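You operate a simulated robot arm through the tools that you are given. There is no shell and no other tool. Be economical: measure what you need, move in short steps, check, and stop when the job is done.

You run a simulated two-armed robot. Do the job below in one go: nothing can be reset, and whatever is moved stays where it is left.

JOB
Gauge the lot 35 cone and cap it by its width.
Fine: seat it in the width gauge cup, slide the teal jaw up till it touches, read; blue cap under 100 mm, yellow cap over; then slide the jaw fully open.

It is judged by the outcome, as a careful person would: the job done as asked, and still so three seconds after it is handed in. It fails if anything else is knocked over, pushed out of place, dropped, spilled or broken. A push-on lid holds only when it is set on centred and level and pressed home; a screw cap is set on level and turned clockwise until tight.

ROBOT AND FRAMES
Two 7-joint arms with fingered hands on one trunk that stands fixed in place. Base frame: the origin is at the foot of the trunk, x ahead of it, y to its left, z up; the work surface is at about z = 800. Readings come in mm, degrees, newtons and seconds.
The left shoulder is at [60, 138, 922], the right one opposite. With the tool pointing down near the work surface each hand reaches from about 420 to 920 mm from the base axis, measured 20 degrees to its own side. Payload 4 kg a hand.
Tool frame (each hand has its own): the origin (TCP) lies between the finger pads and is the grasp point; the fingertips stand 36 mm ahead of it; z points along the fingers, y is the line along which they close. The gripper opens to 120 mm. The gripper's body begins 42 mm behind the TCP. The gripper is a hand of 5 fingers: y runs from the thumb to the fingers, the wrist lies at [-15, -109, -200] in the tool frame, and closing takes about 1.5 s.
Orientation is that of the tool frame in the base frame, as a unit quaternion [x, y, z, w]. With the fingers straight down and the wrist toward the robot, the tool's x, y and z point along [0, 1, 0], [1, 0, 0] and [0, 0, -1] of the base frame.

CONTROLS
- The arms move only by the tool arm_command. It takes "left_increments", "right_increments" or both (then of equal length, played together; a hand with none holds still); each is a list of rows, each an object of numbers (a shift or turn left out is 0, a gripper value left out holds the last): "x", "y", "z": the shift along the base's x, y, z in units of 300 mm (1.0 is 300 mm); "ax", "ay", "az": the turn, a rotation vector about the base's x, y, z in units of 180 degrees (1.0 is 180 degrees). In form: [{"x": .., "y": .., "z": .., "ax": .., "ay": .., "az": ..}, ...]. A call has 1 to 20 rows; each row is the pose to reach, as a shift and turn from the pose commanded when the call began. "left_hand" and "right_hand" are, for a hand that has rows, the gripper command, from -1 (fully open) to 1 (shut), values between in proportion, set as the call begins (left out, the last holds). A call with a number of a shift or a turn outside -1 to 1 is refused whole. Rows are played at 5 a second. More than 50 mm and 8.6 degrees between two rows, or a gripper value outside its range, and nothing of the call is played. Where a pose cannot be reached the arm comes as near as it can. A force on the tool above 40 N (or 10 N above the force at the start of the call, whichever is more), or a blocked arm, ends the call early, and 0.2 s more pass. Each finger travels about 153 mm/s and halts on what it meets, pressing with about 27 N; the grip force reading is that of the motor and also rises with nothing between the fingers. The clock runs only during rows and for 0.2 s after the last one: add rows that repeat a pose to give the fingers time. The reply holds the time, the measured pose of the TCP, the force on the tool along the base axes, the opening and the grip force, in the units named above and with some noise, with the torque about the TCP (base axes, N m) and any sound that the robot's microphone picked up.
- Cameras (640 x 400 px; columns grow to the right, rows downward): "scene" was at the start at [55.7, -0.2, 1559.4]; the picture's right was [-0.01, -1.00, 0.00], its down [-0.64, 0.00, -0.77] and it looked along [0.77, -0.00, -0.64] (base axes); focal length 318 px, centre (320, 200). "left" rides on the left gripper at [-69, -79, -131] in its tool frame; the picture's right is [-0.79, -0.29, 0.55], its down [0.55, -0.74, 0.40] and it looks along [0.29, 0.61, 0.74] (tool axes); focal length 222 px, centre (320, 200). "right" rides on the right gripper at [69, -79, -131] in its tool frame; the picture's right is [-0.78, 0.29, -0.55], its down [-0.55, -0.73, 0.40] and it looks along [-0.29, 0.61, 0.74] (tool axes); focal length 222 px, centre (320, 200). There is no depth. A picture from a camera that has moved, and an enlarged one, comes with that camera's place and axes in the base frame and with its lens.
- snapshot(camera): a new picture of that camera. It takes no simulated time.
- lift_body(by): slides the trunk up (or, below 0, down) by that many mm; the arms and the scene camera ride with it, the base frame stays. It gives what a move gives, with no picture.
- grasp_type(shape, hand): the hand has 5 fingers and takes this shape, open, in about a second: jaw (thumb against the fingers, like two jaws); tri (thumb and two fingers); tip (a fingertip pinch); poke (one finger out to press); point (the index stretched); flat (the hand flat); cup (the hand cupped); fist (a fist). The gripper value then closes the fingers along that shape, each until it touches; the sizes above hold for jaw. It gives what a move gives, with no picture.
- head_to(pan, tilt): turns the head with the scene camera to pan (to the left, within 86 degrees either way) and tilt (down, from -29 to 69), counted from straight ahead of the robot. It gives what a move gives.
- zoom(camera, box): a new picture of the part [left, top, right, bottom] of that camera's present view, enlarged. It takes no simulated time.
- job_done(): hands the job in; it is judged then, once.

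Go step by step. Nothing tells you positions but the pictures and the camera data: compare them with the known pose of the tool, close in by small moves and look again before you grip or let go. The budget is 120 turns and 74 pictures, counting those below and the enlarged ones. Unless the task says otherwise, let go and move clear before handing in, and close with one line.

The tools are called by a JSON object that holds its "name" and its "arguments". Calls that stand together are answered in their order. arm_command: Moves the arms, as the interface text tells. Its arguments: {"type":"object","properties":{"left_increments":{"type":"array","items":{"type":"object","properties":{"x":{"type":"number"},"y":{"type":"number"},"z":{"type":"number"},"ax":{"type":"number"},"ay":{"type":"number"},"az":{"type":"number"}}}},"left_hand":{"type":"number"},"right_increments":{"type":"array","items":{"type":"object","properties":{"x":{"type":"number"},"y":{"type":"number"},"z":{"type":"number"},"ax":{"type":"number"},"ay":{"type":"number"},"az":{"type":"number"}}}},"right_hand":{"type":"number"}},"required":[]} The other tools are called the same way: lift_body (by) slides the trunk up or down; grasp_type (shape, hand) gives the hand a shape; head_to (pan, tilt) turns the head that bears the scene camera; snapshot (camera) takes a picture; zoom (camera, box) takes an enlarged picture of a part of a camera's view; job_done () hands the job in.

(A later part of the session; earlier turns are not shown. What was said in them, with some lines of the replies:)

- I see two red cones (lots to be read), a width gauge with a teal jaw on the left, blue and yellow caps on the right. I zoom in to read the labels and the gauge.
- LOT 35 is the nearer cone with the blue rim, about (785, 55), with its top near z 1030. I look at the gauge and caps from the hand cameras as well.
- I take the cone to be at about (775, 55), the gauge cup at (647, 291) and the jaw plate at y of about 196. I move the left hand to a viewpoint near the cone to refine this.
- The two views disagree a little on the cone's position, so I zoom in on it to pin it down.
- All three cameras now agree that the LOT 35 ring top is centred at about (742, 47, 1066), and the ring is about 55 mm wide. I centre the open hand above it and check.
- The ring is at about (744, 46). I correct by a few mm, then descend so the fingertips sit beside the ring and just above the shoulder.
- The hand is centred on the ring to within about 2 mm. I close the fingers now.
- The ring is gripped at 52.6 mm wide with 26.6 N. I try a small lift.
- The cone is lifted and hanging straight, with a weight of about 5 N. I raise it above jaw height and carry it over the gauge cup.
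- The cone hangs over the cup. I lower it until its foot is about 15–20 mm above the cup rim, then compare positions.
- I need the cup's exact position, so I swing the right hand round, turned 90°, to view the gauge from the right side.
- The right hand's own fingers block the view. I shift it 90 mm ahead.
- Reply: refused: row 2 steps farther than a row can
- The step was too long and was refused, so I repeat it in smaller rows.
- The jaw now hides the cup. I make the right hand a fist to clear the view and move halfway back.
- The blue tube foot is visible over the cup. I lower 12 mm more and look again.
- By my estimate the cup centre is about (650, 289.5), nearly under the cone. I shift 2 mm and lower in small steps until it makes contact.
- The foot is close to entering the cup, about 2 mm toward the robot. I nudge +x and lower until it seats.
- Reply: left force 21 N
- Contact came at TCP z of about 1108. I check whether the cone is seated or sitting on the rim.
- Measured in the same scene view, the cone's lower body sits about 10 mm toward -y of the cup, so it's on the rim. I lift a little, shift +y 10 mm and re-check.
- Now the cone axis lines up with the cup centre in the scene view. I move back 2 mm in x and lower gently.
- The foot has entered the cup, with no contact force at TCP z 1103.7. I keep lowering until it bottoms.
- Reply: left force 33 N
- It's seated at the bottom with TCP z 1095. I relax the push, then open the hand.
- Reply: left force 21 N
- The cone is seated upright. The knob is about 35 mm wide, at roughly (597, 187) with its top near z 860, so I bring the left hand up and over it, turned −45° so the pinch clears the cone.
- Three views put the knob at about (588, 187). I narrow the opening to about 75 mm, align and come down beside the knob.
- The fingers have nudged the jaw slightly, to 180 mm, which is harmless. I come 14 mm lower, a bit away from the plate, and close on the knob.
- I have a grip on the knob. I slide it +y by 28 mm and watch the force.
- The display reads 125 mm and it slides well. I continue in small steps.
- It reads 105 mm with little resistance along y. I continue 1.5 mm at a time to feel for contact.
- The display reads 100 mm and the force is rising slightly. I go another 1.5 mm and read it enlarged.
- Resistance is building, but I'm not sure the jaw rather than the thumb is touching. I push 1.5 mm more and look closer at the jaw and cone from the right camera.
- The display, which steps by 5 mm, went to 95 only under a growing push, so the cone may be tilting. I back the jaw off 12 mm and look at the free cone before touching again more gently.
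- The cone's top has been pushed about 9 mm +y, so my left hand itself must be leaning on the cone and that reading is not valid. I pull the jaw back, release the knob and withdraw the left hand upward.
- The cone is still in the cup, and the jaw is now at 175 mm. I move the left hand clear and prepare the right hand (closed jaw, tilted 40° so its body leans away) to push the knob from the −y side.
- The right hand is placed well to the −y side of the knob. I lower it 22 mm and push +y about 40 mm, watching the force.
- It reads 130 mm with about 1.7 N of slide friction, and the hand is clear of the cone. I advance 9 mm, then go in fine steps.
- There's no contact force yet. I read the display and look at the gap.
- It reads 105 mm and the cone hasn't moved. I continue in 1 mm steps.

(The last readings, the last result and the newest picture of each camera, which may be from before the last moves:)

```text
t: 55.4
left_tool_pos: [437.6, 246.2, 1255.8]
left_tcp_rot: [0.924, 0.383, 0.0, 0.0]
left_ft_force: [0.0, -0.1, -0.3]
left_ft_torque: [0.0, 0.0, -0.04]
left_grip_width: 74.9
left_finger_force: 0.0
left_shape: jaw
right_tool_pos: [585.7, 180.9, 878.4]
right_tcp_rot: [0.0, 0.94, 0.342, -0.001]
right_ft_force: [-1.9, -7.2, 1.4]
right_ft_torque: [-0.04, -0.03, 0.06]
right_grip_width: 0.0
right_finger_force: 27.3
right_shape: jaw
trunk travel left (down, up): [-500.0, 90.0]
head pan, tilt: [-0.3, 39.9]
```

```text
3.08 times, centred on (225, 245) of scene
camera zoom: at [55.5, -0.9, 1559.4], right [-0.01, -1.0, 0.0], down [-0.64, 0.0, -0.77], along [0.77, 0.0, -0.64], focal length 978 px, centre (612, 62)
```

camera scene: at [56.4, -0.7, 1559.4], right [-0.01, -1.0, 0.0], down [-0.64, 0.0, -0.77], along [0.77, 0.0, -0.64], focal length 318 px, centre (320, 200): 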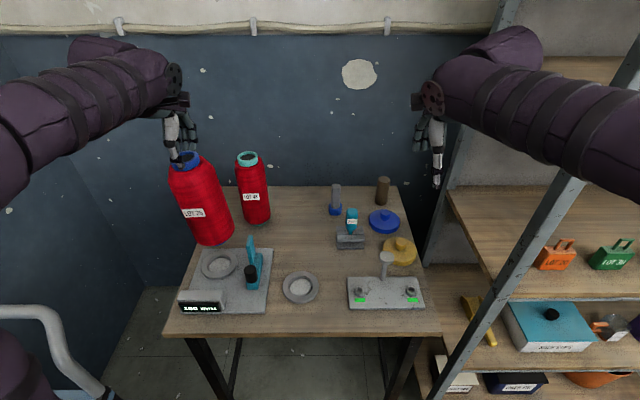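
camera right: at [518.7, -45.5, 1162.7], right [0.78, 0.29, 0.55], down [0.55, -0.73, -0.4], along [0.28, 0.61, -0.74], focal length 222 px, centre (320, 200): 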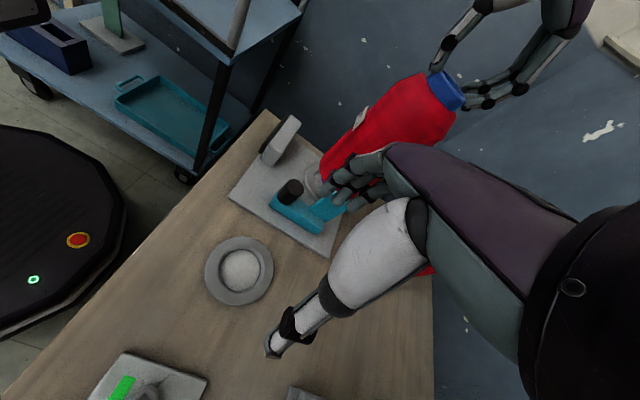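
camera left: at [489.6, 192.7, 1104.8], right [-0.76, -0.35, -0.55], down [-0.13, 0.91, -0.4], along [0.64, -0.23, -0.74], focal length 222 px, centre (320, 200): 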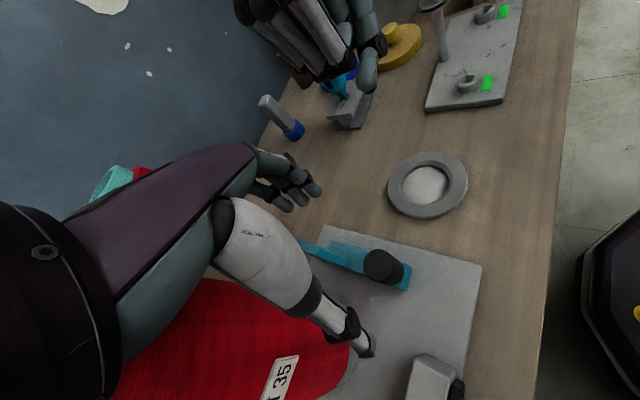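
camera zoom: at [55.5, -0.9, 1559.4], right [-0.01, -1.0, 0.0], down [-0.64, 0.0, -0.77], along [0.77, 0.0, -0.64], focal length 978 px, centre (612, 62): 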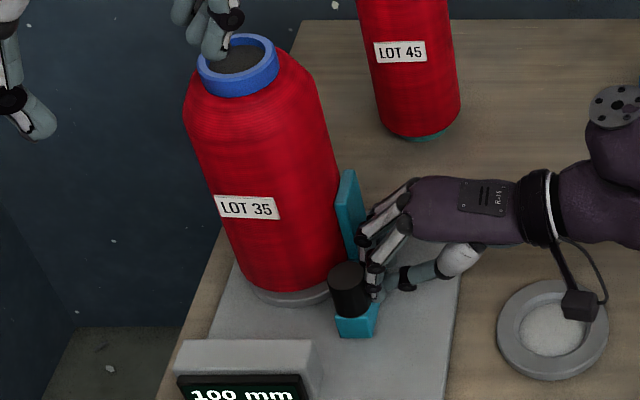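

Contact came at a reading of about 105 mm. Pushing on only drags the cone (reading 100), and my picture measurement gives 104–106 mm, so it's over 100 and takes the yellow cap. I back the right hand off, turn it upright, send it over the yellow cap, and move the left hand aside.

{"name": "arm_command", "arguments": {"right_increments": [{"y": -0.03}, {"y": -0.12}, {"y": -0.2, "z": 0.08}, {"y": -0.25, "z": 0.2, "ax": -0.04}, {"y": -0.3, "z": 0.33, "ax": -0.08}, {"y": -0.3, "z": 0.45, "ax": -0.12}, {"y": -0.3, "z": 0.5, "ax": -0.16}, {"y": -0.3, "z": 0.5, "ax": -0.2}, {"y": -0.3, "z": 0.5, "ax": -0.222}]}}

{"name": "arm_command", "arguments": {"left_increments": [{"y": 0.05}, {"y": 0.1}, {"y": 0.15}, {"y": 0.2}, {"y": 0.25}, {"y": 0.3}, {"y": 0.33}, {"y": 0.33}, {"y": 0.33}, {"y": 0.33}, {"y": 0.33}, {"y": 0.33}, {"y": 0.33}], "right_increments": [{"x": 0.02, "y": -0.08, "az": -0.042}, {"x": 0.04, "y": -0.16, "az": -0.084}, {"x": 0.06, "y": -0.24, "az": -0.126}, {"x": 0.08, "y": -0.32, "az": -0.168}, {"x": 0.1, "y": -0.41, "az": -0.21}, {"x": 0.13, "y": -0.5, "az": -0.252}, {"x": 0.16, "y": -0.59, "az": -0.294}, {"x": 0.19, "y": -0.68, "az": -0.336}, {"x": 0.22, "y": -0.77, "az": -0.378}, {"x": 0.25, "y": -0.86, "az": -0.42}, {"x": 0.27, "y": -0.95, "az": -0.462}, {"x": 0.3, "y": -1.0, "az": -0.5}, {"x": 0.3, "y": -1.0, "az": -0.5}], "right_hand": -1}}

{"name": "snapshot", "arguments": {"camera": "scene"}}

{"name": "snapshot", "arguments": {"camera": "right"}}

```text
t: 57.4
left_tool_pos: [437.1, 247.1, 1257.1]
left_tcp_rot: [0.924, 0.383, -0.001, 0.0]
left_ft_force: [0.3, -0.4, -0.3]
left_ft_torque: [-0.04, 0.0, -0.02]
left_grip_width: 74.6
left_finger_force: 0.0
left_shape: jaw
right_tool_pos: [586.9, 90.0, 1029.7]
right_tcp_rot: [0.0, 1.0, -0.001, 0.0]
right_ft_force: [-0.1, 0.9, 0.5]
right_ft_torque: [0.02, -0.01, 0.01]
right_grip_width: 0.0
right_finger_force: 26.8
right_shape: jaw
trunk travel left (down, up): [-500.0, 90.0]
head pan, tilt: [-0.3, 39.9]
```

```text
t: 60.2
left_tool_pos: [436.1, 345.8, 1259.2]
left_tcp_rot: [0.924, 0.382, -0.001, 0.0]
left_ft_force: [0.9, -0.9, -0.7]
left_ft_torque: [-0.02, 0.02, 0.02]
left_grip_width: 74.7
left_finger_force: 0.0
left_shape: jaw
right_tool_pos: [674.4, -210.3, 1029.0]
right_tcp_rot: [0.707, 0.707, 0.0, 0.001]
right_ft_force: [-0.5, 0.3, -0.4]
right_ft_torque: [0.03, -0.01, 0.02]
right_grip_width: 120.2
right_finger_force: 0.0
right_shape: jaw
trunk travel left (down, up): [-500.0, 90.0]
head pan, tilt: [-0.3, 39.9]
```

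```text
11 pictures are left
camera scene: at [55.6, -0.3, 1559.4], right [-0.01, -1.0, 0.0], down [-0.64, 0.0, -0.77], along [0.77, 0.0, -0.64], focal length 318 px, centre (320, 200)
```

scene: 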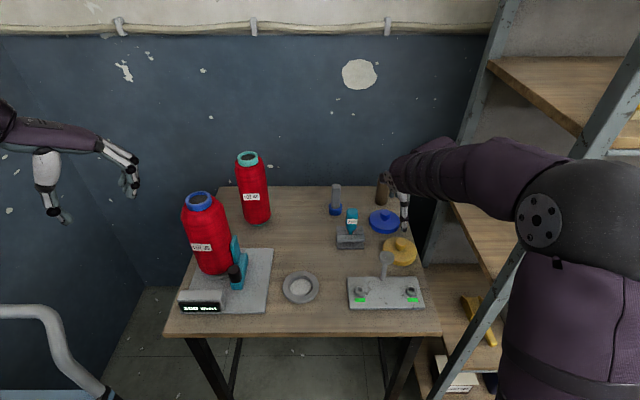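

```text
10 pictures are left
camera right: at [595.8, -141.2, 1159.7], right [0.29, -0.79, 0.55], down [-0.74, -0.55, -0.4], along [0.61, -0.29, -0.74], focal length 222 px, centre (320, 200)
```

right: 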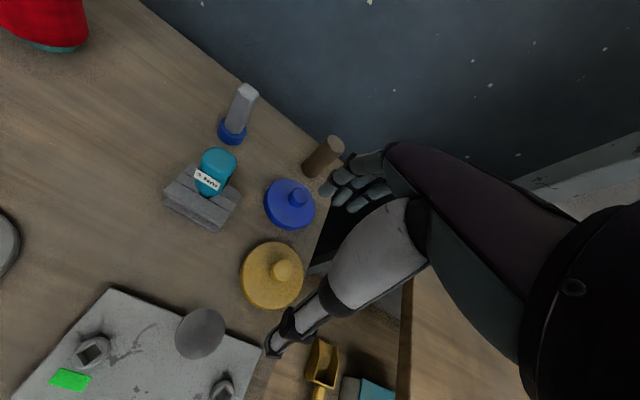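

I take the yellow cap's knob to be at about (698, −245), with its disc top near z 837 and the knob top near 868. I move above it with a narrower opening and look.

{"name": "arm_command", "arguments": {"right_increments": [{"x": 0.04, "y": -0.06, "z": -0.08}, {"x": 0.08, "y": -0.115, "z": -0.2}, {"x": 0.08, "y": -0.115, "z": -0.33}, {"x": 0.08, "y": -0.115, "z": -0.33}], "right_hand": -0.4}}

{"name": "zoom", "arguments": {"camera": "right", "box": [220, 160, 420, 380]}}

```text
t: 61.2
left_tool_pos: [436.6, 345.3, 1259.9]
left_tcp_rot: [0.924, 0.382, 0.0, 0.0]
left_ft_force: [0.3, -0.9, 0.1]
left_ft_torque: [0.01, -0.02, 0.02]
left_grip_width: 74.8
left_finger_force: 0.1
left_shape: jaw
right_tool_pos: [702.1, -244.4, 928.9]
right_tcp_rot: [0.707, 0.707, 0.0, 0.0]
right_ft_force: [-0.4, -0.9, 0.3]
right_ft_torque: [-0.03, -0.02, -0.03]
right_grip_width: 84.2
right_finger_force: 0.2
right_shape: jaw
trunk travel left (down, up): [-500.0, 90.0]
head pan, tilt: [-0.3, 39.9]
```

```text
1.82 times, centred on (320, 270) of right
camera zoom: at [622.4, -174.9, 1059.0], right [0.29, -0.78, 0.55], down [-0.73, -0.55, -0.4], along [0.61, -0.29, -0.74], focal length 404 px, centre (320, 73)
```

zoom: 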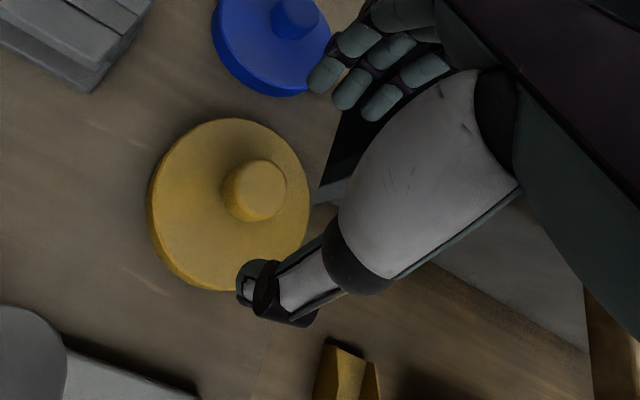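

The cap is centred near (699, −245). I lower in steps, watching the force for fingertip contact with the disc.

{"name": "arm_command", "arguments": {"right_increments": [{"x": -0.008, "y": -0.003, "z": -0.08}, {"x": -0.008, "y": -0.003, "z": -0.15}, {"x": -0.008, "y": -0.003, "z": -0.19}, {"x": -0.008, "y": -0.003, "z": -0.19}]}}

{"name": "zoom", "arguments": {"camera": "right", "box": [220, 160, 420, 380]}}

```text
t: 62.2
left_tool_pos: [436.5, 343.1, 1259.5]
left_tcp_rot: [0.924, 0.382, 0.0, 0.001]
left_ft_force: [0.5, 0.2, 0.4]
left_ft_torque: [0.0, 0.0, 0.01]
left_grip_width: 74.8
left_finger_force: 0.0
left_shape: jaw
right_tool_pos: [698.9, -246.1, 871.2]
right_tcp_rot: [0.706, 0.708, 0.0, 0.0]
right_ft_force: [0.4, -0.7, 0.5]
right_ft_torque: [0.01, -0.01, -0.04]
right_grip_width: 84.4
right_finger_force: 0.0
right_shape: jaw
trunk travel left (down, up): [-500.0, 90.0]
head pan, tilt: [-0.3, 39.9]
```

```text
1.82 times, centred on (320, 270) of right
camera zoom: at [618.7, -176.6, 1002.3], right [0.29, -0.78, 0.55], down [-0.73, -0.55, -0.4], along [0.61, -0.29, -0.74], focal length 404 px, centre (320, 73)
```

zoom: 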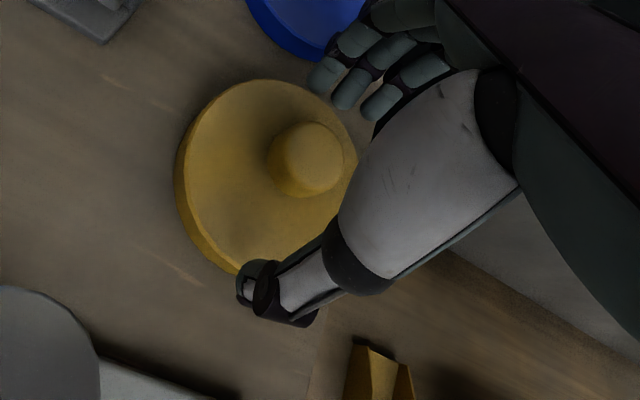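

The knob top triangulates to (700, −247, 853), right under the hand. I lower 5 mm more, close, and lift slightly.

{"name": "arm_command", "arguments": {"right_increments": [{"x": 0.003, "y": -0.004, "z": -0.017}, {"x": 0.003, "y": -0.004, "z": -0.017}]}}

{"name": "arm_command", "arguments": {"right_increments": [{"z": 0}, {"z": 0}, {"z": 0}, {"z": 0}, {"z": 0}, {"z": 0}, {"z": 0}], "right_hand": 1}}

{"name": "arm_command", "arguments": {"right_increments": [{"z": 0.05}, {"z": 0.1}, {"z": 0.2}, {"z": 0.2}]}}

{"name": "snapshot", "arguments": {"camera": "right"}}

```text
t: 62.8
left_tool_pos: [436.0, 344.4, 1259.2]
left_tcp_rot: [0.924, 0.383, 0.0, 0.0]
left_ft_force: [1.1, -0.8, 0.3]
left_ft_torque: [0.0, 0.0, -0.06]
left_grip_width: 74.8
left_finger_force: 0.0
left_shape: jaw
right_tool_pos: [700.2, -246.0, 867.3]
right_tcp_rot: [0.706, 0.708, 0.001, -0.001]
right_ft_force: [-0.4, 0.3, -0.3]
right_ft_torque: [0.01, -0.02, -0.01]
right_grip_width: 84.3
right_finger_force: 0.0
right_shape: jaw
trunk travel left (down, up): [-500.0, 90.0]
head pan, tilt: [-0.3, 39.9]
```

```text
t: 64.4
left_tool_pos: [437.6, 344.2, 1258.8]
left_tcp_rot: [0.924, 0.382, 0.0, -0.001]
left_ft_force: [-0.3, 0.2, -0.3]
left_ft_torque: [0.01, 0.03, -0.01]
left_grip_width: 74.8
left_finger_force: 0.0
left_shape: jaw
right_tool_pos: [699.9, -245.6, 868.2]
right_tcp_rot: [0.707, 0.708, 0.0, 0.0]
right_ft_force: [-0.5, 0.3, 0.3]
right_ft_torque: [0.0, -0.02, 0.0]
right_grip_width: 25.6
right_finger_force: 26.8
right_shape: jaw
trunk travel left (down, up): [-500.0, 90.0]
head pan, tilt: [-0.3, 39.9]
```

```text
t: 65.4
left_tool_pos: [437.2, 344.4, 1256.9]
left_tcp_rot: [0.924, 0.383, -0.001, 0.0]
left_ft_force: [-0.3, 0.8, -0.8]
left_ft_torque: [-0.02, 0.02, 0.03]
left_grip_width: 74.8
left_finger_force: 0.2
left_shape: jaw
right_tool_pos: [699.4, -243.5, 926.5]
right_tcp_rot: [0.707, 0.707, 0.0, -0.001]
right_ft_force: [0.5, -0.3, 0.9]
right_ft_torque: [0.0, 0.0, 0.0]
right_grip_width: 25.5
right_finger_force: 27.0
right_shape: jaw
trunk travel left (down, up): [-500.0, 90.0]
head pan, tilt: [-0.3, 39.9]
```

```text
7 pictures are left
camera right: at [619.9, -175.0, 1056.6], right [0.29, -0.78, 0.55], down [-0.73, -0.55, -0.4], along [0.61, -0.29, -0.74], focal length 222 px, centre (320, 200)
```

right: 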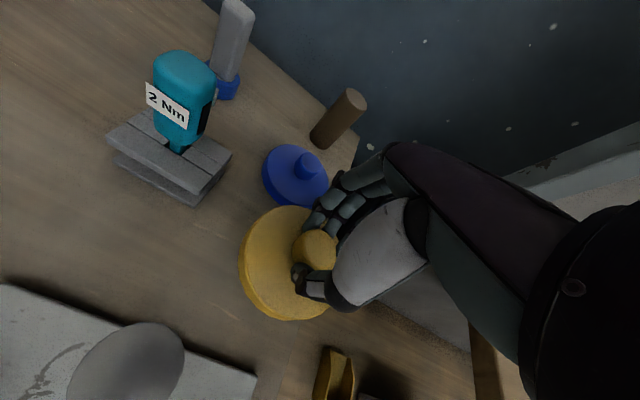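

The cap is held centred by its knob. I raise the trunk 90 mm for reach, lift the cap and carry it halfway, then re-measure the cone's ring from the raised camera.

{"name": "lift_body", "arguments": {"by": 85}}

{"name": "arm_command", "arguments": {"right_increments": [{"z": 0.15}, {"z": 0.3}, {"z": 0.45}, {"z": 0.62}, {"x": -0.02, "y": 0.13, "z": 0.66, "az": 0.03}, {"x": -0.04, "y": 0.27, "z": 0.66, "az": 0.06}, {"x": -0.06, "y": 0.41, "z": 0.66, "az": 0.09}, {"x": -0.08, "y": 0.55, "z": 0.66, "az": 0.12}, {"x": -0.1, "y": 0.69, "z": 0.66, "az": 0.15}, {"x": -0.12, "y": 0.83, "z": 0.66, "az": 0.19}, {"x": -0.14, "y": 0.97, "z": 0.66, "az": 0.22}, {"x": -0.15, "y": 1.0, "z": 0.66, "az": 0.25}, {"x": -0.15, "y": 1.0, "z": 0.66, "az": 0.25}]}}

{"name": "zoom", "arguments": {"camera": "scene", "box": [160, 180, 320, 340]}}

```text
t: 66.6
left_tool_pos: [437.4, 345.0, 1343.1]
left_tcp_rot: [0.924, 0.382, 0.0, 0.0]
left_ft_force: [0.5, -0.2, 0.5]
left_ft_torque: [-0.01, 0.02, -0.05]
left_grip_width: 74.8
left_finger_force: 0.1
left_shape: jaw
right_tool_pos: [699.0, -243.9, 1010.5]
right_tcp_rot: [0.707, 0.707, 0.0, 0.0]
right_ft_force: [0.3, -0.1, -0.5]
right_ft_torque: [0.0, 0.01, -0.04]
right_grip_width: 25.6
right_finger_force: 26.7
right_shape: jaw
trunk travel left (down, up): [-585.0, 5.0]
head pan, tilt: [-0.3, 39.9]
```

```text
refused: row 4 steps farther than a row can; nothing moved
```

```text
2.50 times, centred on (240, 260) of scene
camera zoom: at [56.0, -0.1, 1644.3], right [-0.01, -1.0, 0.0], down [-0.64, 0.0, -0.77], along [0.77, 0.0, -0.64], focal length 794 px, centre (520, 50)
```

zoom: 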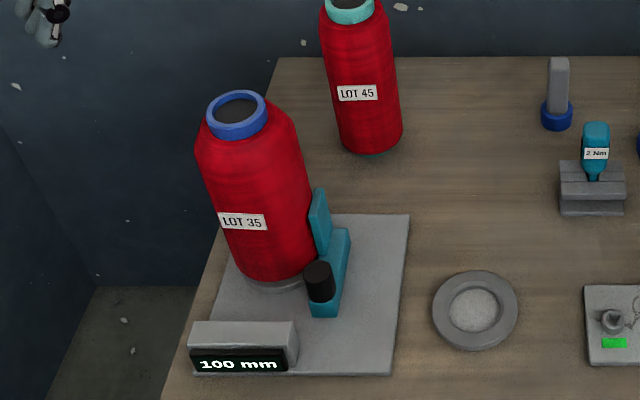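

From two camera heights, the ring top is at (647, 290, 1068), directly over the cup. I carry the cap over with smaller steps.

{"name": "arm_command", "arguments": {"right_increments": [{"z": 0.15}, {"z": 0.3}, {"z": 0.45}, {"z": 0.6}, {"x": -0.02, "y": 0.13, "z": 0.63, "az": 0.03}, {"x": -0.04, "y": 0.27, "z": 0.63, "az": 0.06}, {"x": -0.06, "y": 0.41, "z": 0.63, "az": 0.09}, {"x": -0.08, "y": 0.55, "z": 0.63, "az": 0.12}, {"x": -0.1, "y": 0.69, "z": 0.63, "az": 0.15}, {"x": -0.12, "y": 0.83, "z": 0.63, "az": 0.19}, {"x": -0.14, "y": 0.97, "z": 0.63, "az": 0.22}, {"x": -0.15, "y": 1.0, "z": 0.63, "az": 0.25}, {"x": -0.15, "y": 1.0, "z": 0.63, "az": 0.25}]}}

{"name": "arm_command", "arguments": {"right_increments": [{"y": 0.13}, {"y": 0.26}, {"y": 0.39}, {"x": -0.01, "y": 0.52}, {"x": -0.015, "y": 0.65}, {"x": -0.02, "y": 0.778}, {"x": -0.02, "y": 0.778}, {"x": -0.02, "y": 0.778}]}}

```text
t: 69.4
left_tool_pos: [436.2, 346.0, 1342.6]
left_tcp_rot: [0.924, 0.383, 0.0, 0.0]
left_ft_force: [-0.9, -0.3, 0.2]
left_ft_torque: [-0.01, -0.01, -0.01]
left_grip_width: 74.7
left_finger_force: 0.1
left_shape: jaw
right_tool_pos: [653.3, 58.5, 1199.0]
right_tcp_rot: [0.383, 0.924, 0.0, 0.0]
right_ft_force: [0.6, 0.5, -0.3]
right_ft_torque: [-0.01, 0.01, -0.02]
right_grip_width: 25.6
right_finger_force: 27.3
right_shape: jaw
trunk travel left (down, up): [-585.0, 5.0]
head pan, tilt: [-0.3, 39.9]
```

```text
t: 71.2
left_tool_pos: [436.4, 347.0, 1343.6]
left_tcp_rot: [0.924, 0.383, 0.0, 0.0]
left_ft_force: [0.4, -0.3, -0.3]
left_ft_torque: [-0.02, 0.04, 0.01]
left_grip_width: 75.0
left_finger_force: 0.1
left_shape: jaw
right_tool_pos: [646.7, 287.9, 1201.8]
right_tcp_rot: [0.382, 0.924, 0.0, 0.001]
right_ft_force: [0.1, 0.6, -1.5]
right_ft_torque: [0.0, -0.02, -0.01]
right_grip_width: 25.0
right_finger_force: 26.8
right_shape: jaw
trunk travel left (down, up): [-585.0, 5.0]
head pan, tilt: [-0.3, 39.9]
```

The right hand reaches over the cone. I lower to about 14 mm above the ring and check alignment.

{"name": "arm_command", "arguments": {"right_increments": [{"z": -0.08}, {"z": -0.167}, {"z": -0.167}]}}

{"name": "zoom", "arguments": {"camera": "scene", "box": [170, 160, 290, 300]}}

{"name": "snapshot", "arguments": {"camera": "right"}}

```text
t: 72.0
left_tool_pos: [435.9, 345.2, 1343.3]
left_tcp_rot: [0.924, 0.383, 0.0, 0.0]
left_ft_force: [0.8, 0.9, -0.1]
left_ft_torque: [0.01, 0.0, -0.02]
left_grip_width: 74.6
left_finger_force: 0.1
left_shape: jaw
right_tool_pos: [646.6, 289.7, 1147.7]
right_tcp_rot: [0.384, 0.923, 0.0, -0.001]
right_ft_force: [-0.1, -0.4, -0.2]
right_ft_torque: [0.0, -0.04, -0.02]
right_grip_width: 25.5
right_finger_force: 27.0
right_shape: jaw
trunk travel left (down, up): [-585.0, 5.0]
head pan, tilt: [-0.3, 39.9]
```

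```text
2.86 times, centred on (230, 230) of scene
camera zoom: at [55.7, 0.0, 1644.4], right [-0.01, -1.0, 0.0], down [-0.64, 0.0, -0.77], along [0.77, 0.0, -0.64], focal length 908 px, centre (577, 114)
```

zoom: 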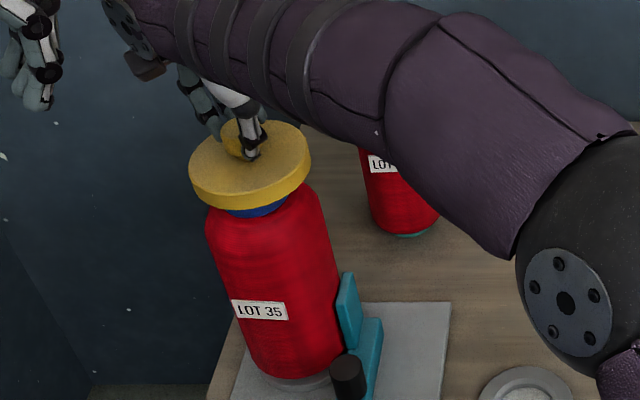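

```text
4 pictures are left
camera right: at [541.3, 281.6, 1278.5], right [0.76, -0.35, 0.55], down [-0.13, -0.91, -0.4], along [0.64, 0.23, -0.74], focal length 222 px, centre (320, 200)
```

right: 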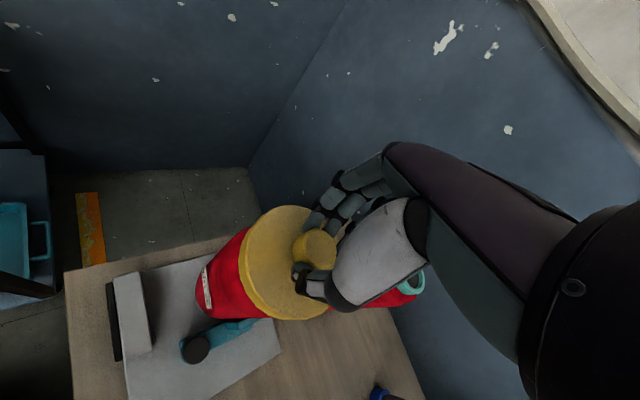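

Compared in the same scene view, the cap is about 3 mm too far −y (and perhaps 2 mm −x) of the ring. I correct this and lower in small steps, reading force and height.

{"name": "arm_command", "arguments": {"right_increments": [{"x": 0.006, "y": 0.01}, {"x": 0.006, "y": 0.01, "z": -0.015}, {"x": 0.006, "y": 0.01, "z": -0.03}, {"x": 0.006, "y": 0.01, "z": -0.03}]}}

{"name": "arm_command", "arguments": {"right_increments": [{"z": -0.007}, {"z": -0.014}, {"z": -0.014}]}}

```text
t: 73.0
left_tool_pos: [435.9, 344.6, 1344.2]
left_tcp_rot: [0.923, 0.384, 0.0, -0.001]
left_ft_force: [-0.1, 0.6, -0.1]
left_ft_torque: [0.01, 0.0, -0.01]
left_grip_width: 74.7
left_finger_force: 0.1
left_shape: jaw
right_tool_pos: [649.6, 293.8, 1139.1]
right_tcp_rot: [0.383, 0.924, -0.001, 0.0]
right_ft_force: [0.4, 0.7, -1.0]
right_ft_torque: [0.02, 0.01, -0.01]
right_grip_width: 25.4
right_finger_force: 26.9
right_shape: jaw
trunk travel left (down, up): [-585.0, 5.0]
head pan, tilt: [-0.3, 39.9]
```

```text
t: 73.8
left_tool_pos: [437.4, 344.9, 1343.4]
left_tcp_rot: [0.924, 0.382, 0.0, 0.0]
left_ft_force: [-0.3, -0.5, 0.2]
left_ft_torque: [0.0, 0.0, -0.01]
left_grip_width: 75.0
left_finger_force: 0.2
left_shape: jaw
right_tool_pos: [650.3, 293.5, 1136.7]
right_tcp_rot: [0.383, 0.924, 0.0, 0.001]
right_ft_force: [0.6, -0.8, 0.2]
right_ft_torque: [0.0, 0.0, 0.03]
right_grip_width: 25.3
right_finger_force: 26.5
right_shape: jaw
trunk travel left (down, up): [-585.0, 5.0]
head pan, tilt: [-0.3, 39.9]
```

No contact yet at 1136.7. I continue down slowly.

{"name": "arm_command", "arguments": {"right_increments": [{"z": -0.007}, {"z": -0.014}, {"z": -0.014}]}}

{"name": "arm_command", "arguments": {"right_increments": [{"z": -0.007}, {"z": -0.014}, {"z": -0.014}]}}

{"name": "arm_command", "arguments": {"right_increments": [{"z": -0.007}, {"z": -0.014}, {"z": -0.014}]}}

```text
t: 74.6
left_tool_pos: [437.0, 345.8, 1343.5]
left_tcp_rot: [0.924, 0.383, 0.001, 0.0]
left_ft_force: [0.3, -0.1, -0.5]
left_ft_torque: [0.0, -0.01, -0.02]
left_grip_width: 74.8
left_finger_force: 0.1
left_shape: jaw
right_tool_pos: [649.6, 292.5, 1133.1]
right_tcp_rot: [0.382, 0.924, 0.0, 0.001]
right_ft_force: [-0.2, 1.1, -0.3]
right_ft_torque: [0.03, 0.02, -0.01]
right_grip_width: 25.3
right_finger_force: 27.0
right_shape: jaw
trunk travel left (down, up): [-585.0, 5.0]
head pan, tilt: [-0.3, 39.9]
```

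```text
t: 75.4
left_tool_pos: [435.6, 345.8, 1343.4]
left_tcp_rot: [0.924, 0.383, 0.0, 0.0]
left_ft_force: [0.4, 1.1, 0.6]
left_ft_torque: [-0.02, 0.01, 0.03]
left_grip_width: 74.7
left_finger_force: 0.0
left_shape: jaw
right_tool_pos: [650.6, 293.0, 1128.1]
right_tcp_rot: [0.382, 0.924, -0.001, 0.0]
right_ft_force: [-0.2, 0.4, 0.8]
right_ft_torque: [-0.02, 0.05, 0.02]
right_grip_width: 25.2
right_finger_force: 26.7
right_shape: jaw
trunk travel left (down, up): [-585.0, 5.0]
head pan, tilt: [-0.3, 39.9]
```

```text
t: 76.2
left_tool_pos: [437.9, 344.1, 1342.9]
left_tcp_rot: [0.924, 0.383, -0.001, 0.0]
left_ft_force: [-0.1, 0.5, -0.2]
left_ft_torque: [0.01, 0.02, -0.03]
left_grip_width: 74.5
left_finger_force: 0.0
left_shape: jaw
right_tool_pos: [650.9, 293.5, 1123.3]
right_tcp_rot: [0.382, 0.924, 0.0, -0.001]
right_ft_force: [-0.4, 0.4, -2.3]
right_ft_torque: [0.01, 0.05, 0.02]
right_grip_width: 25.3
right_finger_force: 26.8
right_shape: jaw
trunk travel left (down, up): [-585.0, 5.0]
head pan, tilt: [-0.3, 39.9]
```

There's still no force 13 mm below ring-top level, so the skirt is passing over the ring. I continue.

{"name": "arm_command", "arguments": {"right_increments": [{"z": -0.007}, {"z": -0.014}, {"z": -0.02}, {"z": -0.02}]}}

{"name": "arm_command", "arguments": {"right_increments": [{"z": -0.007}, {"z": -0.014}, {"z": -0.02}, {"z": -0.02}]}}

```text
t: 77.2
left_tool_pos: [435.8, 344.6, 1344.5]
left_tcp_rot: [0.924, 0.382, 0.0, 0.0]
left_ft_force: [0.2, -0.6, 0.9]
left_ft_torque: [-0.01, 0.02, 0.03]
left_grip_width: 75.1
left_finger_force: 0.0
left_shape: jaw
right_tool_pos: [650.2, 292.3, 1121.1]
right_tcp_rot: [0.383, 0.924, 0.002, 0.001]
right_ft_force: [-1.2, 0.3, 8.0]
right_ft_torque: [0.07, -0.12, 0.0]
right_grip_width: 25.7
right_finger_force: 26.9
right_shape: jaw
trunk travel left (down, up): [-585.0, 5.0]
head pan, tilt: [-0.3, 39.9]
```

```text
t: 78.2
left_tool_pos: [434.2, 344.5, 1344.9]
left_tcp_rot: [0.924, 0.383, 0.001, 0.001]
left_ft_force: [0.0, -0.4, -0.7]
left_ft_torque: [0.0, 0.0, -0.01]
left_grip_width: 74.8
left_finger_force: 0.1
left_shape: jaw
right_tool_pos: [649.2, 292.2, 1118.1]
right_tcp_rot: [0.382, 0.924, 0.004, 0.002]
right_ft_force: [-2.5, 2.0, 32.9]
right_ft_torque: [0.09, -0.1, 0.06]
right_grip_width: 28.3
right_finger_force: 27.4
right_shape: jaw
trunk travel left (down, up): [-585.0, 5.0]
head pan, tilt: [-0.3, 39.9]
```

There's firm contact at 1118 with 33 N. I look at how the cap sits.

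{"name": "zoom", "arguments": {"camera": "scene", "box": [185, 180, 255, 240]}}

```text
6.67 times, centred on (220, 210) of scene
camera zoom: at [52.3, -1.1, 1644.7], right [-0.01, -1.0, 0.0], down [-0.64, 0.0, -0.77], along [0.77, 0.0, -0.64], focal length 2118 px, centre (987, 133)
```

zoom: 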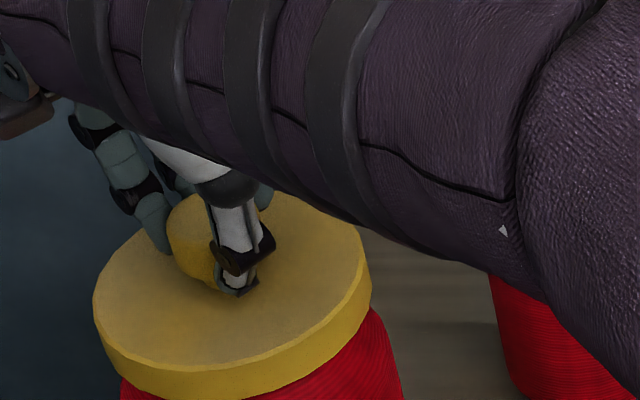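

The cap sits level over the ring with the fingertips now bearing on the disc. I press harder to seat it home.

{"name": "arm_command", "arguments": {"right_increments": [{"z": -0.01}, {"z": -0.02}, {"z": -0.03}, {"z": -0.03}]}}

{"name": "arm_command", "arguments": {"right_increments": [{"z": -0.01}, {"z": -0.02}, {"z": -0.03}, {"z": -0.03}]}}

```text
t: 79.2
left_tool_pos: [433.3, 344.1, 1345.4]
left_tcp_rot: [0.924, 0.384, 0.001, 0.001]
left_ft_force: [0.1, 0.0, 0.5]
left_ft_torque: [0.02, -0.02, 0.03]
left_grip_width: 74.7
left_finger_force: 0.0
left_shape: jaw
right_tool_pos: [647.7, 292.7, 1109.8]
right_tcp_rot: [0.382, 0.924, 0.003, 0.003]
right_ft_force: [-4.5, 1.4, 33.9]
right_ft_torque: [0.04, 0.37, 0.12]
right_grip_width: 28.7
right_finger_force: 27.1
right_shape: jaw
trunk travel left (down, up): [-585.0, 5.0]
head pan, tilt: [-0.3, 39.9]
```

```text
t: 79.8
left_tool_pos: [436.8, 344.8, 1342.6]
left_tcp_rot: [0.924, 0.383, 0.0, 0.001]
left_ft_force: [0.3, 0.3, 0.7]
left_ft_torque: [-0.01, 0.03, -0.01]
left_grip_width: 74.4
left_finger_force: 0.0
left_shape: jaw
right_tool_pos: [652.7, 293.5, 1110.7]
right_tcp_rot: [0.384, 0.923, 0.011, 0.003]
right_ft_force: [-3.6, -1.1, 18.0]
right_ft_torque: [-0.2, 0.46, 0.06]
right_grip_width: 27.1
right_finger_force: 27.2
right_shape: jaw
trunk travel left (down, up): [-585.0, 5.0]
head pan, tilt: [-0.3, 39.9]
stopped in row 3 (right hand): the force on the tool passed its limit at 45 N (the readings are from after the stop); the commanded pose is now the measured one
```

It moved down a further 8 mm, then met a firm stop at 45 N. I release, raise the hand and look at the cap.

{"name": "arm_command", "arguments": {"right_increments": [{"z": 0.005}, {"z": 0.01}, {"z": 0.01}, {"z": 0.01}, {"z": 0.01}, {"z": 0.03}, {"z": 0.1}, {"z": 0.2}, {"z": 0.3}, {"z": 0.3}], "right_hand": -0.3}}

{"name": "zoom", "arguments": {"camera": "scene", "box": [170, 180, 290, 330]}}

```text
t: 82.0
left_tool_pos: [437.0, 344.8, 1343.3]
left_tcp_rot: [0.924, 0.383, 0.0, -0.001]
left_ft_force: [-0.6, 0.1, -0.1]
left_ft_torque: [0.02, 0.0, -0.03]
left_grip_width: 74.7
left_finger_force: 0.1
left_shape: jaw
right_tool_pos: [651.9, 295.3, 1197.7]
right_tcp_rot: [0.383, 0.924, 0.006, 0.002]
right_ft_force: [0.6, -0.3, -0.3]
right_ft_torque: [-0.04, 0.0, -0.04]
right_grip_width: 78.1
right_finger_force: 0.1
right_shape: jaw
trunk travel left (down, up): [-585.0, 5.0]
head pan, tilt: [-0.3, 39.9]
```

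```text
2.67 times, centred on (230, 255) of scene
camera zoom: at [56.0, 0.1, 1644.4], right [-0.01, -1.0, 0.0], down [-0.64, 0.0, -0.77], along [0.77, 0.0, -0.64], focal length 847 px, centre (560, 53)
```

zoom: 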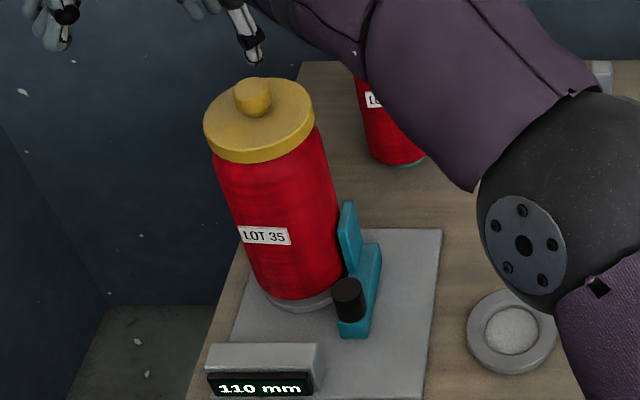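

The cap looks centred and level, with the ring fully covered. The cone coming upright pushed the jaw back to 110, which fits "over 100". To be sure it's home, I press centrally on the knob with closed fingers.

{"name": "arm_command", "arguments": {"right_increments": [{"x": -0.007, "y": -0.008}, {"x": -0.007, "y": -0.008}, {"x": -0.007, "y": -0.008}, {"x": -0.007, "y": -0.008}, {"x": -0.007, "y": -0.008, "z": -0.05}, {"x": -0.007, "y": -0.008, "z": -0.1}, {"x": -0.007, "y": -0.008, "z": -0.13}, {"x": -0.007, "y": -0.008, "z": -0.16}, {"x": -0.007, "y": -0.008, "z": -0.18}, {"x": -0.007, "y": -0.008, "z": -0.2}, {"x": -0.007, "y": -0.008, "z": -0.215}, {"x": -0.007, "y": -0.008, "z": -0.23}], "right_hand": 1}}

```text
t: 84.5
left_tool_pos: [436.1, 345.0, 1343.1]
left_tcp_rot: [0.924, 0.382, -0.001, 0.0]
left_ft_force: [-0.5, 0.2, 0.0]
left_ft_torque: [-0.04, 0.02, 0.0]
left_grip_width: 74.7
left_finger_force: 0.1
left_shape: jaw
right_tool_pos: [654.6, 294.4, 1141.5]
right_tcp_rot: [0.384, 0.923, 0.019, 0.008]
right_ft_force: [-0.4, 1.7, 11.4]
right_ft_torque: [0.07, 0.08, 0.01]
right_grip_width: 0.0
right_finger_force: 26.5
right_shape: jaw
trunk travel left (down, up): [-585.0, 5.0]
head pan, tilt: [-0.3, 39.9]
stopped in row 12 (right hand): the force on the tool passed its limit at 43 N (the readings are from after the stop); the commanded pose is now the measured one
```

It's firm: 43 N at TCP z 1141 with the knob not sinking. One more press, then I raise clear.

{"name": "arm_command", "arguments": {"right_increments": [{"z": -0.01}, {"z": -0.02}, {"z": -0.03}, {"z": -0.035}]}}

{"name": "arm_command", "arguments": {"right_increments": [{"z": 0.05}, {"z": 0.15}, {"z": 0.25}]}}

```text
t: 85.3
left_tool_pos: [437.0, 345.1, 1341.8]
left_tcp_rot: [0.924, 0.383, 0.0, 0.001]
left_ft_force: [0.1, 0.7, 0.1]
left_ft_torque: [0.03, 0.04, -0.01]
left_grip_width: 74.7
left_finger_force: 0.0
left_shape: jaw
right_tool_pos: [656.0, 295.5, 1142.2]
right_tcp_rot: [0.385, 0.923, 0.026, 0.012]
right_ft_force: [-1.1, 0.0, 12.1]
right_ft_torque: [0.04, 0.1, -0.01]
right_grip_width: 0.0
right_finger_force: 26.9
right_shape: jaw
trunk travel left (down, up): [-585.0, 5.0]
head pan, tilt: [-0.3, 39.9]
stopped in row 4 (right hand): the force on the tool passed its limit at 42 N (the readings are from after the stop); the commanded pose is now the measured one
```

```text
t: 86.2
left_tool_pos: [437.0, 345.8, 1343.4]
left_tcp_rot: [0.924, 0.384, -0.001, 0.0]
left_ft_force: [-0.4, -0.7, -0.1]
left_ft_torque: [0.0, 0.01, -0.01]
left_grip_width: 74.8
left_finger_force: 0.0
left_shape: jaw
right_tool_pos: [657.0, 297.4, 1213.7]
right_tcp_rot: [0.384, 0.923, 0.023, 0.009]
right_ft_force: [-0.2, 0.1, -0.6]
right_ft_torque: [-0.03, 0.01, 0.01]
right_grip_width: 0.1
right_finger_force: 26.9
right_shape: jaw
trunk travel left (down, up): [-585.0, 5.0]
head pan, tilt: [-0.3, 39.9]
```

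The cap is home. Now I move the right arm away to the right, then bring the left hand over to the knob to open the jaw.

{"name": "arm_command", "arguments": {"right_increments": [{"z": 0.1}, {"y": -0.13, "z": 0.13}, {"y": -0.27, "z": 0.13}, {"y": -0.41, "z": 0.13}, {"y": -0.55, "z": 0.13}, {"y": -0.69, "z": 0.13}, {"y": -0.83, "z": 0.13}, {"y": -0.97, "z": 0.13}]}}

{"name": "arm_command", "arguments": {"left_increments": [{"x": 0, "y": 0, "z": 0}, {"x": 0.082, "y": -0.075, "z": -0.09}, {"x": 0.164, "y": -0.15, "z": -0.18}, {"x": 0.247, "y": -0.225, "z": -0.27}, {"x": 0.329, "y": -0.3, "z": -0.36}, {"x": 0.411, "y": -0.375, "z": -0.45}, {"x": 0.493, "y": -0.45, "z": -0.54}], "right_increments": [{"y": -0.1}, {"y": -0.2}, {"y": -0.3}, {"y": -0.4}, {"y": -0.5}, {"y": -0.6}, {"y": -0.65}]}}

{"name": "arm_command", "arguments": {"left_increments": [{"z": -0.14}, {"z": -0.28}, {"z": -0.42}, {"z": -0.56}, {"z": -0.7}, {"z": -0.84}, {"z": -0.92}, {"z": -0.92}]}}

{"name": "zoom", "arguments": {"camera": "scene", "box": [165, 190, 305, 330]}}

```text
t: 88.0
left_tool_pos: [437.6, 343.9, 1344.3]
left_tcp_rot: [0.924, 0.383, -0.001, 0.0]
left_ft_force: [-1.1, -0.8, -0.5]
left_ft_torque: [0.06, 0.02, 0.01]
left_grip_width: 74.8
left_finger_force: 0.1
left_shape: jaw
right_tool_pos: [656.1, 5.7, 1251.8]
right_tcp_rot: [0.384, 0.923, 0.023, 0.009]
right_ft_force: [1.1, 0.2, -0.1]
right_ft_torque: [-0.01, 0.03, -0.01]
right_grip_width: 0.1
right_finger_force: 27.1
right_shape: jaw
trunk travel left (down, up): [-585.0, 5.0]
head pan, tilt: [-0.3, 39.9]
```

```text
t: 89.5
left_tool_pos: [584.5, 205.8, 1179.7]
left_tcp_rot: [0.924, 0.383, 0.0, 0.0]
left_ft_force: [1.2, 0.4, -0.7]
left_ft_torque: [0.0, 0.01, -0.01]
left_grip_width: 74.8
left_finger_force: 0.0
left_shape: jaw
right_tool_pos: [655.2, -191.9, 1251.9]
right_tcp_rot: [0.384, 0.923, 0.024, 0.01]
right_ft_force: [0.4, -0.3, -1.3]
right_ft_torque: [-0.01, -0.01, 0.0]
right_grip_width: 0.0
right_finger_force: 26.9
right_shape: jaw
trunk travel left (down, up): [-585.0, 5.0]
head pan, tilt: [-0.3, 39.9]
```

```text
t: 91.3
left_tool_pos: [583.5, 209.3, 906.9]
left_tcp_rot: [0.924, 0.383, 0.0, 0.001]
left_ft_force: [0.3, -0.7, 0.5]
left_ft_torque: [0.02, -0.02, -0.01]
left_grip_width: 74.5
left_finger_force: 0.1
left_shape: jaw
right_tool_pos: [654.5, -191.2, 1252.2]
right_tcp_rot: [0.384, 0.923, 0.023, 0.01]
right_ft_force: [-0.1, 0.4, 0.4]
right_ft_torque: [-0.01, 0.03, 0.01]
right_grip_width: 0.0
right_finger_force: 27.4
right_shape: jaw
trunk travel left (down, up): [-585.0, 5.0]
head pan, tilt: [-0.3, 39.9]
```

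```text
2.86 times, centred on (235, 260) of scene
camera zoom: at [55.6, -0.2, 1644.4], right [-0.01, -1.0, 0.0], down [-0.64, 0.0, -0.77], along [0.77, 0.0, -0.64], focal length 908 px, centre (563, 29)
```

zoom: 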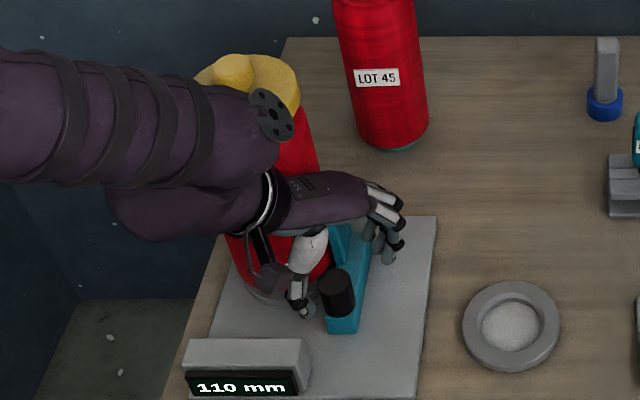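

The jaw is still at 110 and the fingers straddle the knob. I lower, close on it, and pull it −y toward the open stop.

{"name": "arm_command", "arguments": {"left_increments": [{"x": 0.008, "y": 0.008, "z": -0.04}, {"x": 0.01, "y": 0.015, "z": -0.075}, {"x": 0.01, "y": 0.015, "z": -0.075}]}}

{"name": "arm_command", "arguments": {"left_increments": [{"z": 0}, {"z": 0}, {"z": 0}, {"z": 0}, {"z": 0}, {"z": 0}], "left_hand": 1}}

{"name": "arm_command", "arguments": {"left_increments": [{"y": -0.02}, {"y": -0.04}, {"y": -0.06}, {"y": -0.08}, {"y": -0.1}, {"y": -0.1}]}}

```text
t: 92.2
left_tool_pos: [585.7, 213.5, 883.0]
left_tcp_rot: [0.924, 0.383, 0.0, 0.0]
left_ft_force: [-1.1, -1.0, 0.4]
left_ft_torque: [0.14, -0.09, -0.02]
left_grip_width: 74.6
left_finger_force: 0.0
left_shape: jaw
right_tool_pos: [655.4, -190.7, 1251.6]
right_tcp_rot: [0.383, 0.923, 0.023, 0.01]
right_ft_force: [0.1, 0.5, -0.7]
right_ft_torque: [0.02, -0.01, 0.01]
right_grip_width: 0.0
right_finger_force: 26.5
right_shape: jaw
trunk travel left (down, up): [-585.0, 5.0]
head pan, tilt: [-0.3, 39.9]
```

```text
t: 93.5
left_tool_pos: [584.4, 213.6, 884.5]
left_tcp_rot: [0.924, 0.383, 0.0, 0.001]
left_ft_force: [-2.3, -1.4, -0.8]
left_ft_torque: [0.14, -0.03, -0.13]
left_grip_width: 23.1
left_finger_force: 28.0
left_shape: jaw
right_tool_pos: [654.3, -191.7, 1251.8]
right_tcp_rot: [0.384, 0.923, 0.024, 0.01]
right_ft_force: [0.8, 0.4, -0.3]
right_ft_torque: [0.02, 0.01, -0.01]
right_grip_width: 0.0
right_finger_force: 27.1
right_shape: jaw
trunk travel left (down, up): [-585.0, 5.0]
head pan, tilt: [-0.3, 39.9]
```

```text
t: 95.0
left_tool_pos: [587.0, 184.2, 882.9]
left_tcp_rot: [0.924, 0.383, 0.0, 0.0]
left_ft_force: [-11.0, 0.3, -1.0]
left_ft_torque: [0.12, 0.29, -0.18]
left_grip_width: 23.2
left_finger_force: 27.0
left_shape: jaw
right_tool_pos: [654.0, -190.9, 1252.3]
right_tcp_rot: [0.384, 0.923, 0.023, 0.01]
right_ft_force: [0.3, 0.2, 0.2]
right_ft_torque: [-0.03, 0.02, 0.0]
right_grip_width: 0.0
right_finger_force: 26.8
right_shape: jaw
trunk travel left (down, up): [-585.0, 5.0]
head pan, tilt: [-0.3, 39.9]
```

It's sliding. I continue in small steps to the end stop.

{"name": "arm_command", "arguments": {"left_increments": [{"y": -0.01}, {"y": -0.02}, {"y": -0.027}, {"y": -0.027}]}}

{"name": "arm_command", "arguments": {"left_increments": [{"y": -0.005}, {"y": -0.01}, {"y": -0.01}]}}

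{"name": "arm_command", "arguments": {"left_increments": [{"y": -0.005}, {"y": -0.01}, {"y": -0.01}]}}

```text
t: 96.0
left_tool_pos: [586.2, 176.9, 882.7]
left_tcp_rot: [0.923, 0.384, 0.0, 0.0]
left_ft_force: [-10.9, 0.9, -3.1]
left_ft_torque: [0.11, 0.29, -0.2]
left_grip_width: 23.2
left_finger_force: 27.0
left_shape: jaw
right_tool_pos: [654.3, -190.9, 1251.2]
right_tcp_rot: [0.383, 0.923, 0.023, 0.01]
right_ft_force: [-0.6, 0.5, 0.4]
right_ft_torque: [0.01, 0.0, -0.01]
right_grip_width: 0.1
right_finger_force: 26.7
right_shape: jaw
trunk travel left (down, up): [-585.0, 5.0]
head pan, tilt: [-0.3, 39.9]
```

```text
t: 96.8
left_tool_pos: [586.3, 173.7, 883.9]
left_tcp_rot: [0.924, 0.382, -0.001, 0.0]
left_ft_force: [-10.2, 0.6, -3.1]
left_ft_torque: [0.04, 0.3, -0.16]
left_grip_width: 23.0
left_finger_force: 27.0
left_shape: jaw
right_tool_pos: [653.8, -191.0, 1253.4]
right_tcp_rot: [0.383, 0.923, 0.023, 0.01]
right_ft_force: [-0.8, 0.5, 0.2]
right_ft_torque: [0.04, 0.01, -0.02]
right_grip_width: 0.1
right_finger_force: 26.9
right_shape: jaw
trunk travel left (down, up): [-585.0, 5.0]
head pan, tilt: [-0.3, 39.9]
```

```text
t: 97.5
left_tool_pos: [586.6, 170.8, 883.0]
left_tcp_rot: [0.923, 0.384, 0.0, 0.001]
left_ft_force: [-11.1, 7.5, -3.0]
left_ft_torque: [0.2, 0.33, -0.15]
left_grip_width: 23.2
left_finger_force: 27.2
left_shape: jaw
right_tool_pos: [654.4, -189.5, 1253.4]
right_tcp_rot: [0.383, 0.923, 0.023, 0.01]
right_ft_force: [0.5, 0.1, 0.4]
right_ft_torque: [-0.01, -0.01, 0.02]
right_grip_width: 0.0
right_finger_force: 27.0
right_shape: jaw
trunk travel left (down, up): [-585.0, 5.0]
head pan, tilt: [-0.3, 39.9]
```

Fy rose to 7.5 N, so the end stop is reached. I push 1 mm more, release, and raise straight up.

{"name": "arm_command", "arguments": {"left_increments": [{"y": -0.004}, {"y": -0.006}, {"y": -0.006}]}}

{"name": "arm_command", "arguments": {"left_increments": [{"z": 0}, {"z": 0}, {"z": 0}, {"z": 0.03}, {"z": 0.1}, {"z": 0.25}, {"z": 0.4}, {"z": 0.55}, {"z": 0.7}, {"z": 0.85}, {"z": 0.97}], "left_hand": -0.25}}

{"name": "arm_command", "arguments": {"left_increments": [{"x": -0.05, "z": 0.1}, {"x": -0.15, "y": 0.05, "z": 0.15}, {"x": -0.28, "y": 0.1, "z": 0.2}, {"x": -0.4, "y": 0.15, "z": 0.25}, {"x": -0.5, "y": 0.2, "z": 0.3}, {"x": -0.5, "y": 0.33, "z": 0.3}]}}

{"name": "zoom", "arguments": {"camera": "scene", "box": [165, 180, 325, 330]}}

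```text
t: 98.3
left_tool_pos: [587.4, 171.0, 884.0]
left_tcp_rot: [0.924, 0.383, 0.0, 0.0]
left_ft_force: [-6.8, 12.5, -3.3]
left_ft_torque: [0.43, 0.23, -0.07]
left_grip_width: 23.4
left_finger_force: 26.8
left_shape: jaw
right_tool_pos: [655.2, -189.3, 1252.3]
right_tcp_rot: [0.384, 0.923, 0.023, 0.009]
right_ft_force: [-1.0, 0.6, -0.2]
right_ft_torque: [0.04, 0.04, 0.0]
right_grip_width: 0.0
right_finger_force: 27.0
right_shape: jaw
trunk travel left (down, up): [-585.0, 5.0]
head pan, tilt: [-0.3, 39.9]
```

```text
t: 100.8
left_tool_pos: [589.8, 167.0, 1178.1]
left_tcp_rot: [0.924, 0.383, 0.0, 0.0]
left_ft_force: [-0.6, 0.1, -0.2]
left_ft_torque: [0.01, -0.01, 0.0]
left_grip_width: 74.9
left_finger_force: 0.1
left_shape: jaw
right_tool_pos: [654.5, -192.1, 1253.7]
right_tcp_rot: [0.383, 0.923, 0.023, 0.01]
right_ft_force: [-0.1, -0.4, -0.5]
right_ft_torque: [-0.04, -0.01, 0.03]
right_grip_width: 0.3
right_finger_force: 26.8
right_shape: jaw
trunk travel left (down, up): [-585.0, 5.0]
head pan, tilt: [-0.3, 39.9]
```

```text
t: 102.2
left_tool_pos: [435.4, 266.0, 1262.8]
left_tcp_rot: [0.924, 0.383, -0.001, 0.0]
left_ft_force: [-0.8, 0.9, 0.7]
left_ft_torque: [-0.07, 0.01, 0.0]
left_grip_width: 75.2
left_finger_force: 0.0
left_shape: jaw
right_tool_pos: [655.4, -189.4, 1250.8]
right_tcp_rot: [0.384, 0.923, 0.021, 0.01]
right_ft_force: [-0.4, -0.5, -0.5]
right_ft_torque: [-0.04, 0.0, 0.02]
right_grip_width: 0.1
right_finger_force: 26.7
right_shape: jaw
trunk travel left (down, up): [-585.0, 5.0]
head pan, tilt: [-0.3, 39.9]
```

```text
2.67 times, centred on (245, 255) of scene
camera zoom: at [56.7, 1.0, 1644.3], right [-0.01, -1.0, 0.0], down [-0.64, 0.0, -0.77], along [0.77, 0.0, -0.64], focal length 847 px, centre (520, 53)
```

zoom: 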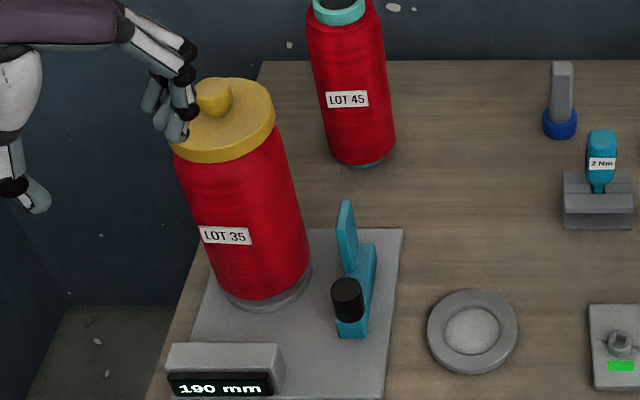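

The gauge reads 190 mm, so the jaw is fully open. The LOT 35 cone stands upright in the cup with the yellow cap on level, and both hands are clear.

{"name": "job_done", "arguments": {}}

```text
The job is handed in.
```

I gauged the lot 35 cone at about 105 mm, which is over 100, so I pressed the yellow cap on and slid the jaw fully open (display 190 mm). The display moves in 5 mm steps and kept dropping as the jaw dragged the cone, so the 105 is from first touch, backed by my picture measurement of 104–106 mm.
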